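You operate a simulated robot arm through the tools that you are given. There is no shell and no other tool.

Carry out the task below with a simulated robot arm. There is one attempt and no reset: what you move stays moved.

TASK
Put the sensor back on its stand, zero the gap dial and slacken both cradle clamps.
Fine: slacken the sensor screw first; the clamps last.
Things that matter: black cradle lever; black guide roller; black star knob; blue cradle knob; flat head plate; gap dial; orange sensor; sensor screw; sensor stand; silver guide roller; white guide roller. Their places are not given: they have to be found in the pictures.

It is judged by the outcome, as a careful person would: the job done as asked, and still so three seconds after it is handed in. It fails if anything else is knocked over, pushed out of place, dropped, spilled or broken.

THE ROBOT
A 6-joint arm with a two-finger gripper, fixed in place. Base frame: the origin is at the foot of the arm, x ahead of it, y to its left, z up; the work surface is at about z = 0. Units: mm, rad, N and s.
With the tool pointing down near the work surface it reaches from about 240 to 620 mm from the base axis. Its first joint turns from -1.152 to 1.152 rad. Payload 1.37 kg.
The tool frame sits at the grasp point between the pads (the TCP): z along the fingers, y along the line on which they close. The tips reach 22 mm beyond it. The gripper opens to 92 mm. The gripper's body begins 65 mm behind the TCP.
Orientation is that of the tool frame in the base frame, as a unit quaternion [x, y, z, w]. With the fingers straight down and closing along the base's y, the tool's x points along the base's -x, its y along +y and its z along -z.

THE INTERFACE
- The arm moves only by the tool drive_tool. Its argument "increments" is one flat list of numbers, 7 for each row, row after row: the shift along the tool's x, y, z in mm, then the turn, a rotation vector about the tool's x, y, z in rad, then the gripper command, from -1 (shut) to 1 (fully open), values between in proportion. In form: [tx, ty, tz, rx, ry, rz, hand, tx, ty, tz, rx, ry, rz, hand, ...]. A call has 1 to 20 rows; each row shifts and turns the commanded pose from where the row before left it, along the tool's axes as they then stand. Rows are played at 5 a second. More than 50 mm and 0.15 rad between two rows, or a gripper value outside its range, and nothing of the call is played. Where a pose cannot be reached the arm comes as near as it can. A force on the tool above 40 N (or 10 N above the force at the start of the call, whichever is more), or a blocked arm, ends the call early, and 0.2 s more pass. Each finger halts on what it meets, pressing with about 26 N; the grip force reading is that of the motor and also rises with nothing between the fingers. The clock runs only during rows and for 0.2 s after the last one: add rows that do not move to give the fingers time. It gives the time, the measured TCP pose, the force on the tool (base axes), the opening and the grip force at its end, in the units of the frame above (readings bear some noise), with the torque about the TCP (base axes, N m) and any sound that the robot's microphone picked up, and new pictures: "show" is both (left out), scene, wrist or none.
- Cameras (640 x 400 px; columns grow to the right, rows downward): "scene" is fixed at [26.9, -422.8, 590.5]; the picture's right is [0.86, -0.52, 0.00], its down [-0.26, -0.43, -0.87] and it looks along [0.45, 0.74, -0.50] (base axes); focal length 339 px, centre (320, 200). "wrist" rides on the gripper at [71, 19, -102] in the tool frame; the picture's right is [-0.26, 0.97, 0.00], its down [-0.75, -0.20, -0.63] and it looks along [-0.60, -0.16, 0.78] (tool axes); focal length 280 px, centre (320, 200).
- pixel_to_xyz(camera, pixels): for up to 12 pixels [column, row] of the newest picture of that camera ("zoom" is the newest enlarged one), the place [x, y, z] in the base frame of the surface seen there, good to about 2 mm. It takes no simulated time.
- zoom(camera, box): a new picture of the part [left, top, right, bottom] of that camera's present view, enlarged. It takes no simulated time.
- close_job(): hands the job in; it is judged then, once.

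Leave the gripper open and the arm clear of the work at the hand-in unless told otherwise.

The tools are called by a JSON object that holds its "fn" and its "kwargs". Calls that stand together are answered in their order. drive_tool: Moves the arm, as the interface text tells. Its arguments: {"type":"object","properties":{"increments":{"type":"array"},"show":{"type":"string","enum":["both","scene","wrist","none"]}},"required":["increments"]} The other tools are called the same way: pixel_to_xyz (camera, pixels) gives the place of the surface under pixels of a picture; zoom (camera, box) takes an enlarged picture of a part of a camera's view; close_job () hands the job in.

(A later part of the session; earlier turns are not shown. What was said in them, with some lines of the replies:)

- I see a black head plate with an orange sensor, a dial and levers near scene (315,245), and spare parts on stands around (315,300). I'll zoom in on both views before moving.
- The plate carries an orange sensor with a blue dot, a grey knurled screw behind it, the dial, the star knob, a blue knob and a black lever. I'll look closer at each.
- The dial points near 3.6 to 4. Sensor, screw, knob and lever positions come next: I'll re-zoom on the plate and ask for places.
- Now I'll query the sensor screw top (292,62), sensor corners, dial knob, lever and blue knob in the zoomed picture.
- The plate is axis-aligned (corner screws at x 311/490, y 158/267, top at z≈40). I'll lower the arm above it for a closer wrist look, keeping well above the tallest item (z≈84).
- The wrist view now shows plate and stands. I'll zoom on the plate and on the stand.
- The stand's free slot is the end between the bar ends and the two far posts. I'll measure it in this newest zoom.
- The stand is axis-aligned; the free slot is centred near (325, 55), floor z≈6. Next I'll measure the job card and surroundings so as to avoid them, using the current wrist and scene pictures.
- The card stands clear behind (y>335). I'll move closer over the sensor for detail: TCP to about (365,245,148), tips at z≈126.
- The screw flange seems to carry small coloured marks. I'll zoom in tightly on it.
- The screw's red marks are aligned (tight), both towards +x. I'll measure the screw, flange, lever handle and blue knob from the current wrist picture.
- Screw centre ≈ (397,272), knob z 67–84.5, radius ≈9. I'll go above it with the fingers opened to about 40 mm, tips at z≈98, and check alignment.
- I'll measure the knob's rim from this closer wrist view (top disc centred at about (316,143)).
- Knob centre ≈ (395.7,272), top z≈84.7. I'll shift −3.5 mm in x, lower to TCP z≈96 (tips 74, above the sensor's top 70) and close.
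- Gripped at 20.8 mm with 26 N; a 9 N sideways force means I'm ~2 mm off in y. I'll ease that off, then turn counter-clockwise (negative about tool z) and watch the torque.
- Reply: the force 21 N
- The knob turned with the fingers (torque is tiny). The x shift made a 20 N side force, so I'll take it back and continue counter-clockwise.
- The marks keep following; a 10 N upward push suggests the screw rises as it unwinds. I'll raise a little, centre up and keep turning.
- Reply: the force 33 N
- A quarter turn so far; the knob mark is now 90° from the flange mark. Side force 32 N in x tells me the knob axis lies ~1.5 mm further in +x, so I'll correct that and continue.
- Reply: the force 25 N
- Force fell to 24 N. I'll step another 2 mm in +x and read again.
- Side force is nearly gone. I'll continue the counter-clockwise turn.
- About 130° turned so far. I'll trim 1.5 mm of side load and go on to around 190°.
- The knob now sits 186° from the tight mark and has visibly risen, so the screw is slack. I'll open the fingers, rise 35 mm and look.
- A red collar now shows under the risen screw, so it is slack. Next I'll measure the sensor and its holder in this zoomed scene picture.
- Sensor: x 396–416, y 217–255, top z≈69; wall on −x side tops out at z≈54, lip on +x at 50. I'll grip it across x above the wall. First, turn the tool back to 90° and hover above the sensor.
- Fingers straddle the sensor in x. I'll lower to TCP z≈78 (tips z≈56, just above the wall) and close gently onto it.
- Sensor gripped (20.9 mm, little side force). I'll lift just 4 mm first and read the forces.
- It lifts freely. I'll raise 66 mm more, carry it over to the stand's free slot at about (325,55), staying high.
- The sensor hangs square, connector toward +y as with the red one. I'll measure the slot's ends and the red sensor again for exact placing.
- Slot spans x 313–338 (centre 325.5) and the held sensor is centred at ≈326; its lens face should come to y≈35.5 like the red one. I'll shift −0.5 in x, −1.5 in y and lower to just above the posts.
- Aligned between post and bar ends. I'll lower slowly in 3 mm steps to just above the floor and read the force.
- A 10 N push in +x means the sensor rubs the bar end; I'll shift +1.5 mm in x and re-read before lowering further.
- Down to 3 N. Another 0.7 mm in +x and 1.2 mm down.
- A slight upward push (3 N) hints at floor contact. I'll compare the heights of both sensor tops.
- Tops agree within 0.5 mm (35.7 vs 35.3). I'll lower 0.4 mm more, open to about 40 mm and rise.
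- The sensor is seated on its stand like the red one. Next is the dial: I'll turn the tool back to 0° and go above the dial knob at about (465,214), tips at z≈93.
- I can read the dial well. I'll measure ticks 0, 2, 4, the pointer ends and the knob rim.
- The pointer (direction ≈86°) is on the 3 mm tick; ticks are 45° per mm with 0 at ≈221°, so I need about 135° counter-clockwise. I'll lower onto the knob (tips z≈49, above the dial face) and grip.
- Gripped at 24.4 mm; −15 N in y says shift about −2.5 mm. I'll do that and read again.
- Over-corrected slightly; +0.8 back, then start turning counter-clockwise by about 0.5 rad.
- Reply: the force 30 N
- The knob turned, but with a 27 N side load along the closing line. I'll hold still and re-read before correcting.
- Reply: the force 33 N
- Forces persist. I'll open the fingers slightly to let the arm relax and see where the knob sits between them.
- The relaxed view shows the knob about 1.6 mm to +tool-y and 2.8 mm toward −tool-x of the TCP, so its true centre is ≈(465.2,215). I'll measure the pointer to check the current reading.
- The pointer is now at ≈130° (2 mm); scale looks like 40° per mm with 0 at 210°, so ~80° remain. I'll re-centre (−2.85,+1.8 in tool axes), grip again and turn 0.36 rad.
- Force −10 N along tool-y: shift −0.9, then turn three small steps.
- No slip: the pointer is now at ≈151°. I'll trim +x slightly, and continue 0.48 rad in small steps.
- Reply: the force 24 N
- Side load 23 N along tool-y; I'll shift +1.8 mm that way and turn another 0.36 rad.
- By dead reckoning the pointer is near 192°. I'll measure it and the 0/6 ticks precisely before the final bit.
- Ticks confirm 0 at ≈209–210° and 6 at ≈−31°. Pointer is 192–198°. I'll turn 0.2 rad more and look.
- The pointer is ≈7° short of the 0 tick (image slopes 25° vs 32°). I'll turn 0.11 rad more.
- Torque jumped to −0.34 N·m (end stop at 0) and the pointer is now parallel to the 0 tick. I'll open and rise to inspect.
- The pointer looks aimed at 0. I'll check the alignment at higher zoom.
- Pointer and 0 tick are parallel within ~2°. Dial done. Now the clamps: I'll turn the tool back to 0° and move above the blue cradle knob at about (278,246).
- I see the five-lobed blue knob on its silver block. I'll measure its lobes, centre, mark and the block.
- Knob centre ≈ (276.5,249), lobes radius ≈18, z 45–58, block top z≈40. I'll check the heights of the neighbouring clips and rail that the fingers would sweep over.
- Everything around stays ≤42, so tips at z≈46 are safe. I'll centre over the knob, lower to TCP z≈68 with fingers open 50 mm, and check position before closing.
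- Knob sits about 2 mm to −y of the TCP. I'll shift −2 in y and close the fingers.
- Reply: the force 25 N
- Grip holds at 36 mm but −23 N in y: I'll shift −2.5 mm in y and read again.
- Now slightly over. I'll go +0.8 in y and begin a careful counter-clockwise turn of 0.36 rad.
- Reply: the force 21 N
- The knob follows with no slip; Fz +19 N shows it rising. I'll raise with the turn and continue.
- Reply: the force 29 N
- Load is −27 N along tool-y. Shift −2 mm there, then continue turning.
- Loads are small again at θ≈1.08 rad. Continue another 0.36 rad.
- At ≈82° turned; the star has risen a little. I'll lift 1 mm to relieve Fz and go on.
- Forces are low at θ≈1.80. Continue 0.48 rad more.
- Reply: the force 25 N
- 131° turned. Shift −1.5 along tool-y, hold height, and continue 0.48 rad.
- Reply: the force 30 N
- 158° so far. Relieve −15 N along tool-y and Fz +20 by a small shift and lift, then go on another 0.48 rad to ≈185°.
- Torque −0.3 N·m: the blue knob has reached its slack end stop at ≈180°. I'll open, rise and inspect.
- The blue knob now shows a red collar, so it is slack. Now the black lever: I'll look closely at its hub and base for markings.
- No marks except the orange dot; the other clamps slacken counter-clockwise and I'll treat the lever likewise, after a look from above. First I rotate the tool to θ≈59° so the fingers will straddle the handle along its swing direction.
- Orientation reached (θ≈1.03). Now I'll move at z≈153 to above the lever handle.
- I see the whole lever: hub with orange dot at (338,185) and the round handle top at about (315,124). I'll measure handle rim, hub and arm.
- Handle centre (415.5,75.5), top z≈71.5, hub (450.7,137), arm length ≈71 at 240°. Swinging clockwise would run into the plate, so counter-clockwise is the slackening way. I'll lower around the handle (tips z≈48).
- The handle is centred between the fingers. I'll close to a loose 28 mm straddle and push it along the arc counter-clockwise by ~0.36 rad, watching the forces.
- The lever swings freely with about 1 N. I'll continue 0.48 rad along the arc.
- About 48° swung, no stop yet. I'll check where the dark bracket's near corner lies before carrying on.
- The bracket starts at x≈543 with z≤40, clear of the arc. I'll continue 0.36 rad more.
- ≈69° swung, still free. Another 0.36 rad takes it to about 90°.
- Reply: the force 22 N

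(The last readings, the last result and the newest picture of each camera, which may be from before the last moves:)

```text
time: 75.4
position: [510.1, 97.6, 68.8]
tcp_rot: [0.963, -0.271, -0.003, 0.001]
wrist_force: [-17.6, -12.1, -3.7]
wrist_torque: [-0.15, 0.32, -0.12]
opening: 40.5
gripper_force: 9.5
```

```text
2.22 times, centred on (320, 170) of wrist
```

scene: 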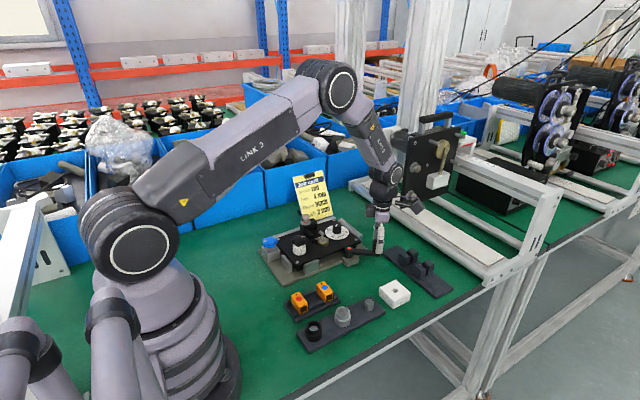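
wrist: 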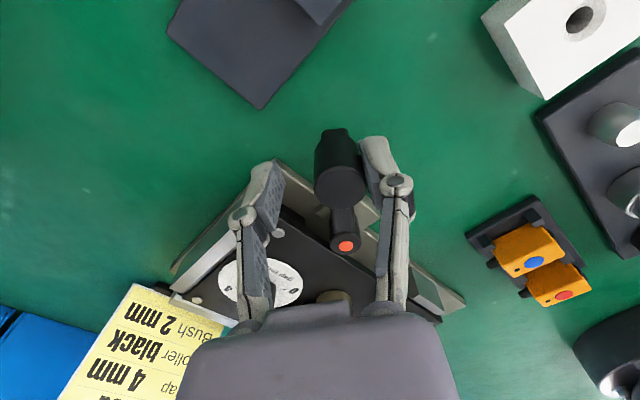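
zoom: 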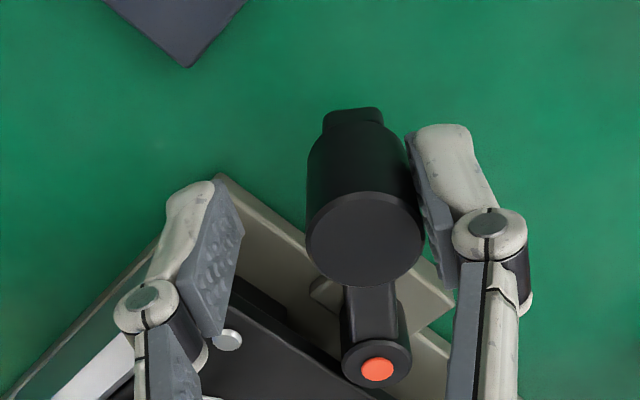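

The lever has met its end stop (17 N, fingers pushed open). I'll back off a few millimetres, open and rise clear.

{"fn": "drive_tool", "kwargs": {"increments": [0, 6, 0, 0, 0, 0, 0.05, 0, 0, 0, 0, 0, 0, 0.05, 0, 0, -20, 0, 0, 0, 0.05, 0, 0, -40, 0, 0, 0, 0.05, 0, 0, -20, 0, 0, 0, 0.05, 0, 0, 0, 0, 0, 0, 0.05], "show": "both"}}

{"fn": "zoom", "kwargs": {"camera": "scene", "box": [330, 225, 390, 275]}}

{"fn": "zoom", "kwargs": {"camera": "wrist", "box": [220, 40, 420, 200]}}

```text
time: 76.8
position: [511.0, 91.9, 151.1]
tcp_rot: [0.962, -0.271, 0.0, -0.001]
wrist_force: [-0.1, 0.4, -0.6]
wrist_torque: [0.01, 0.0, -0.02]
opening: 48.6
gripper_force: 0.1
```

scene: 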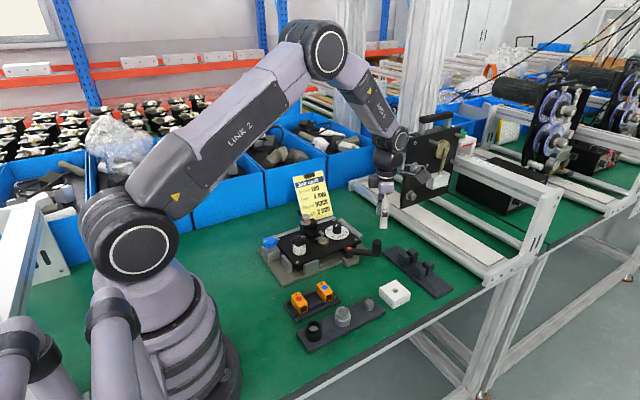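
wrist: 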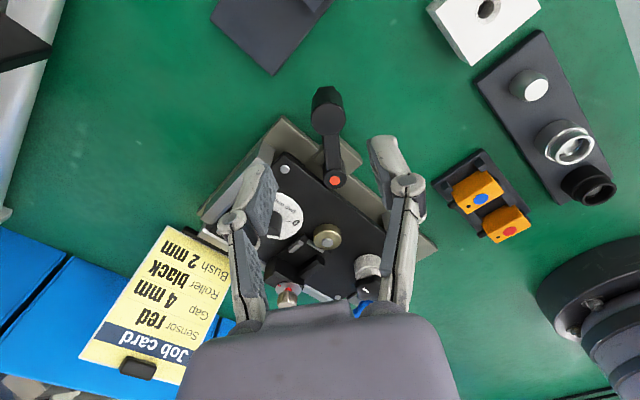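

```text
8.00 times, centred on (360, 250) of scene
```

zoom: 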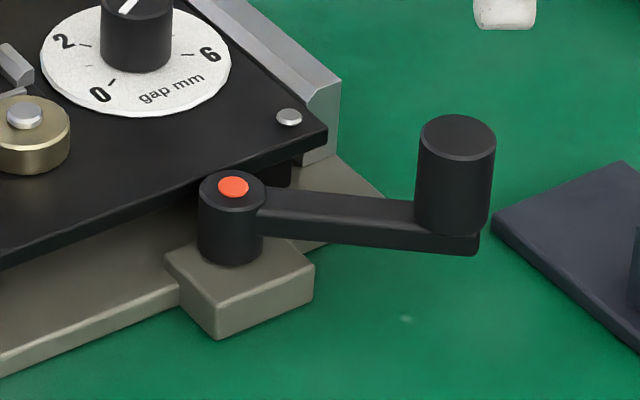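

```text
2.50 times, centred on (320, 120) of wrist
```

zoom: 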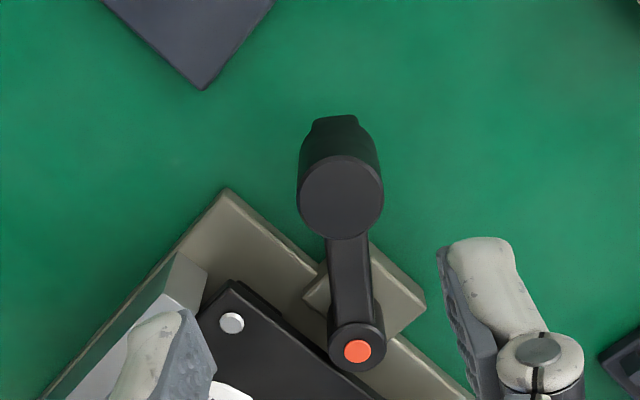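

The lever has stayed at its new position. I'll measure its angle and check everything else in closer views.

{"fn": "pixel_to_xyz", "kwargs": {"camera": "zoom", "pixels": [[341, 197], [300, 195], [382, 195], [341, 160], [341, 235], [357, 350], [350, 285]]}}

{"fn": "zoom", "kwargs": {"camera": "scene", "box": [250, 205, 390, 300]}}

{"fn": "zoom", "kwargs": {"camera": "scene", "box": [275, 205, 355, 255]}}

```text
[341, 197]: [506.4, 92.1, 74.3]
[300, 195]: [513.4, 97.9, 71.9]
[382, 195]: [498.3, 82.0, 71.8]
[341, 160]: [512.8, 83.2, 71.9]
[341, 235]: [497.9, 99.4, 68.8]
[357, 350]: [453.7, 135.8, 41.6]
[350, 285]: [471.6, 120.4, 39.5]
```

```text
4.21 times, centred on (320, 252) of scene
```

zoom: 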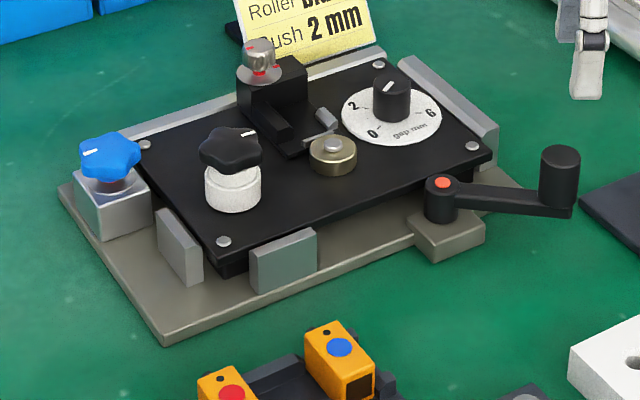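

```text
8.00 times, centred on (315, 230) of scene
```

zoom: 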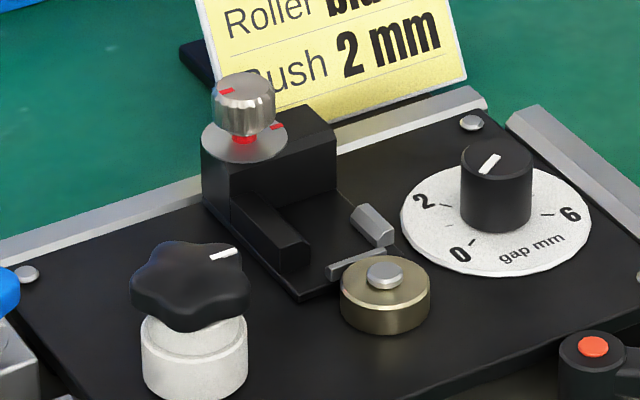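

Lever now at ≈320°, 80° from where it was and at its stop. Dial at 0, both red collars visible, sensor on stand. I'll raise the arm well clear with the gripper open and take a last look.

{"fn": "drive_tool", "kwargs": {"increments": [0, 0, -45, 0, 0, 0, 0.2, 0, 0, -45, 0, 0, 0, 0.6, 0, 0, -45, 0, 0, 0, 1, 0, 0, -45, 0, 0, 0, 1, 0, 0, -45, 0, 0, 0, 1, 0, 0, 0, 0, 0, 0, 1, 0, 0, 0, 0, 0, 0, 1], "show": "both"}}

{"fn": "zoom", "kwargs": {"camera": "scene", "box": [250, 165, 450, 355]}}

{"fn": "zoom", "kwargs": {"camera": "wrist", "box": [200, 60, 500, 260]}}

```text
time: 78.4
position: [510.5, 91.2, 375.9]
tcp_rot: [0.963, -0.27, 0.001, -0.001]
wrist_force: [-0.3, -1.2, -0.3]
wrist_torque: [-0.01, 0.02, 0.0]
opening: 91.9
gripper_force: 0.0
```

scene: 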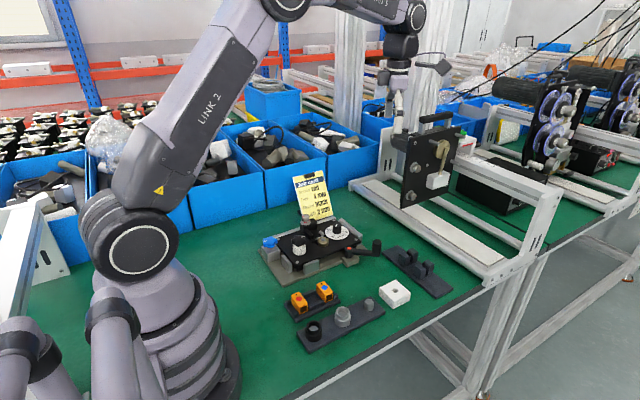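
wrist: 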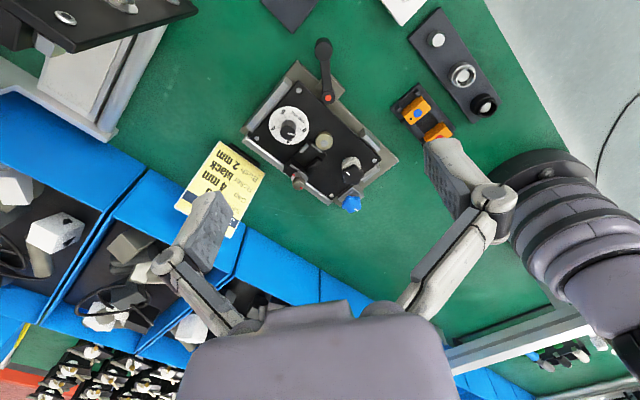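

```text
2.11 times, centred on (350, 260) of scene
```

zoom: 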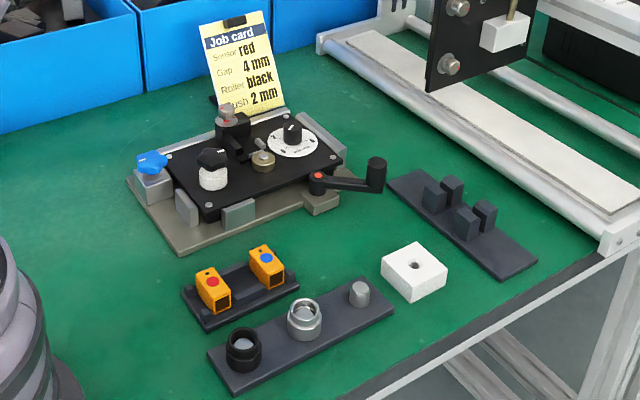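

```text
2.00 times, centred on (350, 160) of wrist
```

zoom: 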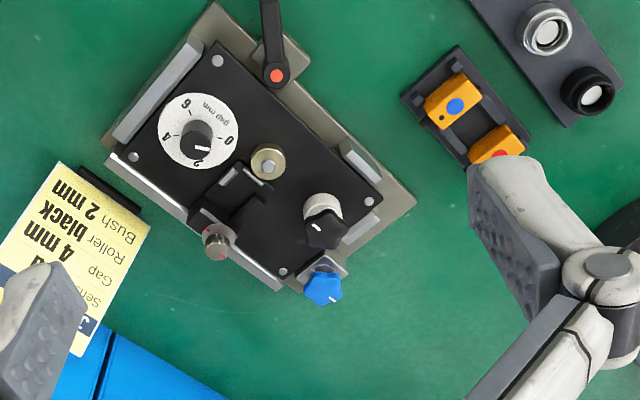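

Everything looks in place. One last close check of the dial pointer from above.

{"fn": "zoom", "kwargs": {"camera": "wrist", "box": [260, 95, 325, 145]}}

{"fn": "zoom", "kwargs": {"camera": "scene", "box": [280, 272, 350, 322]}}

```text
8.00 times, centred on (292, 120) of wrist
```

zoom: 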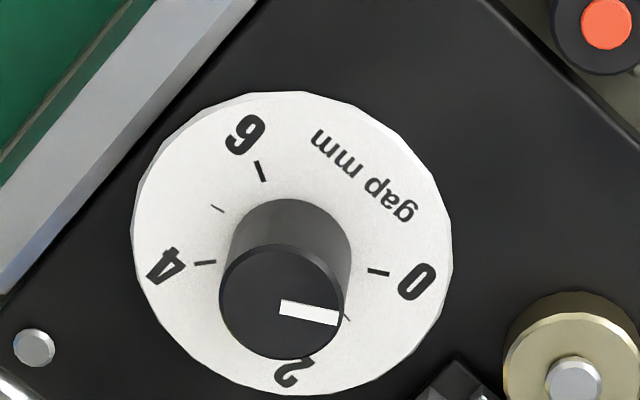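

```text
8.00 times, centred on (315, 297) of scene
```

zoom: 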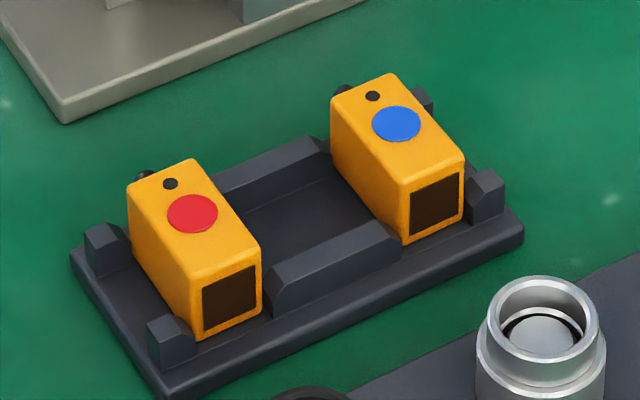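

Against the dial centre the pointer is within about 1° of the 0 tick. The sensor is seated on its stand, the sensor screw and blue knob show their red collars, and the lever is at its slack stop. The gripper is open and the arm is clear, so I'm handing in.

{"fn": "close_job", "kwargs": {}}

```text
The job is handed in.
```

The job is handed in, with all four parts done and nothing else visibly moved. I have no verdict back on how it was judged.

- **Sensor screw:** I slackened this first, turning it about 186° counter-clockwise. It rose and its red collar now shows.
- **Sensor:** The blue-dot sensor is on the stand's free slot, in the same orientation and at the same height as the red-dot one beside it.
- **Gap dial:** I turned it from about 3 mm down to 0. The resistance rose sharply there, as at a stop, and the pointer lines up with the 0 tick to within about 1° in the closest view.
- **Blue cradle knob:** I turned it about 180° counter-clockwise to its stop. Its red collar shows too.
- **Black cradle lever:** I swung it about 80° counter-clockwise until it stopped. Unlike the two screws, the lever has no collar or mark to confirm it is slack. I took counter-clockwise as the loosening direction because the other clamps work that way and clockwise would have run into the plate.

The black star knob and the guide rollers were left alone. The gripper is open and the arm is raised clear of the work.
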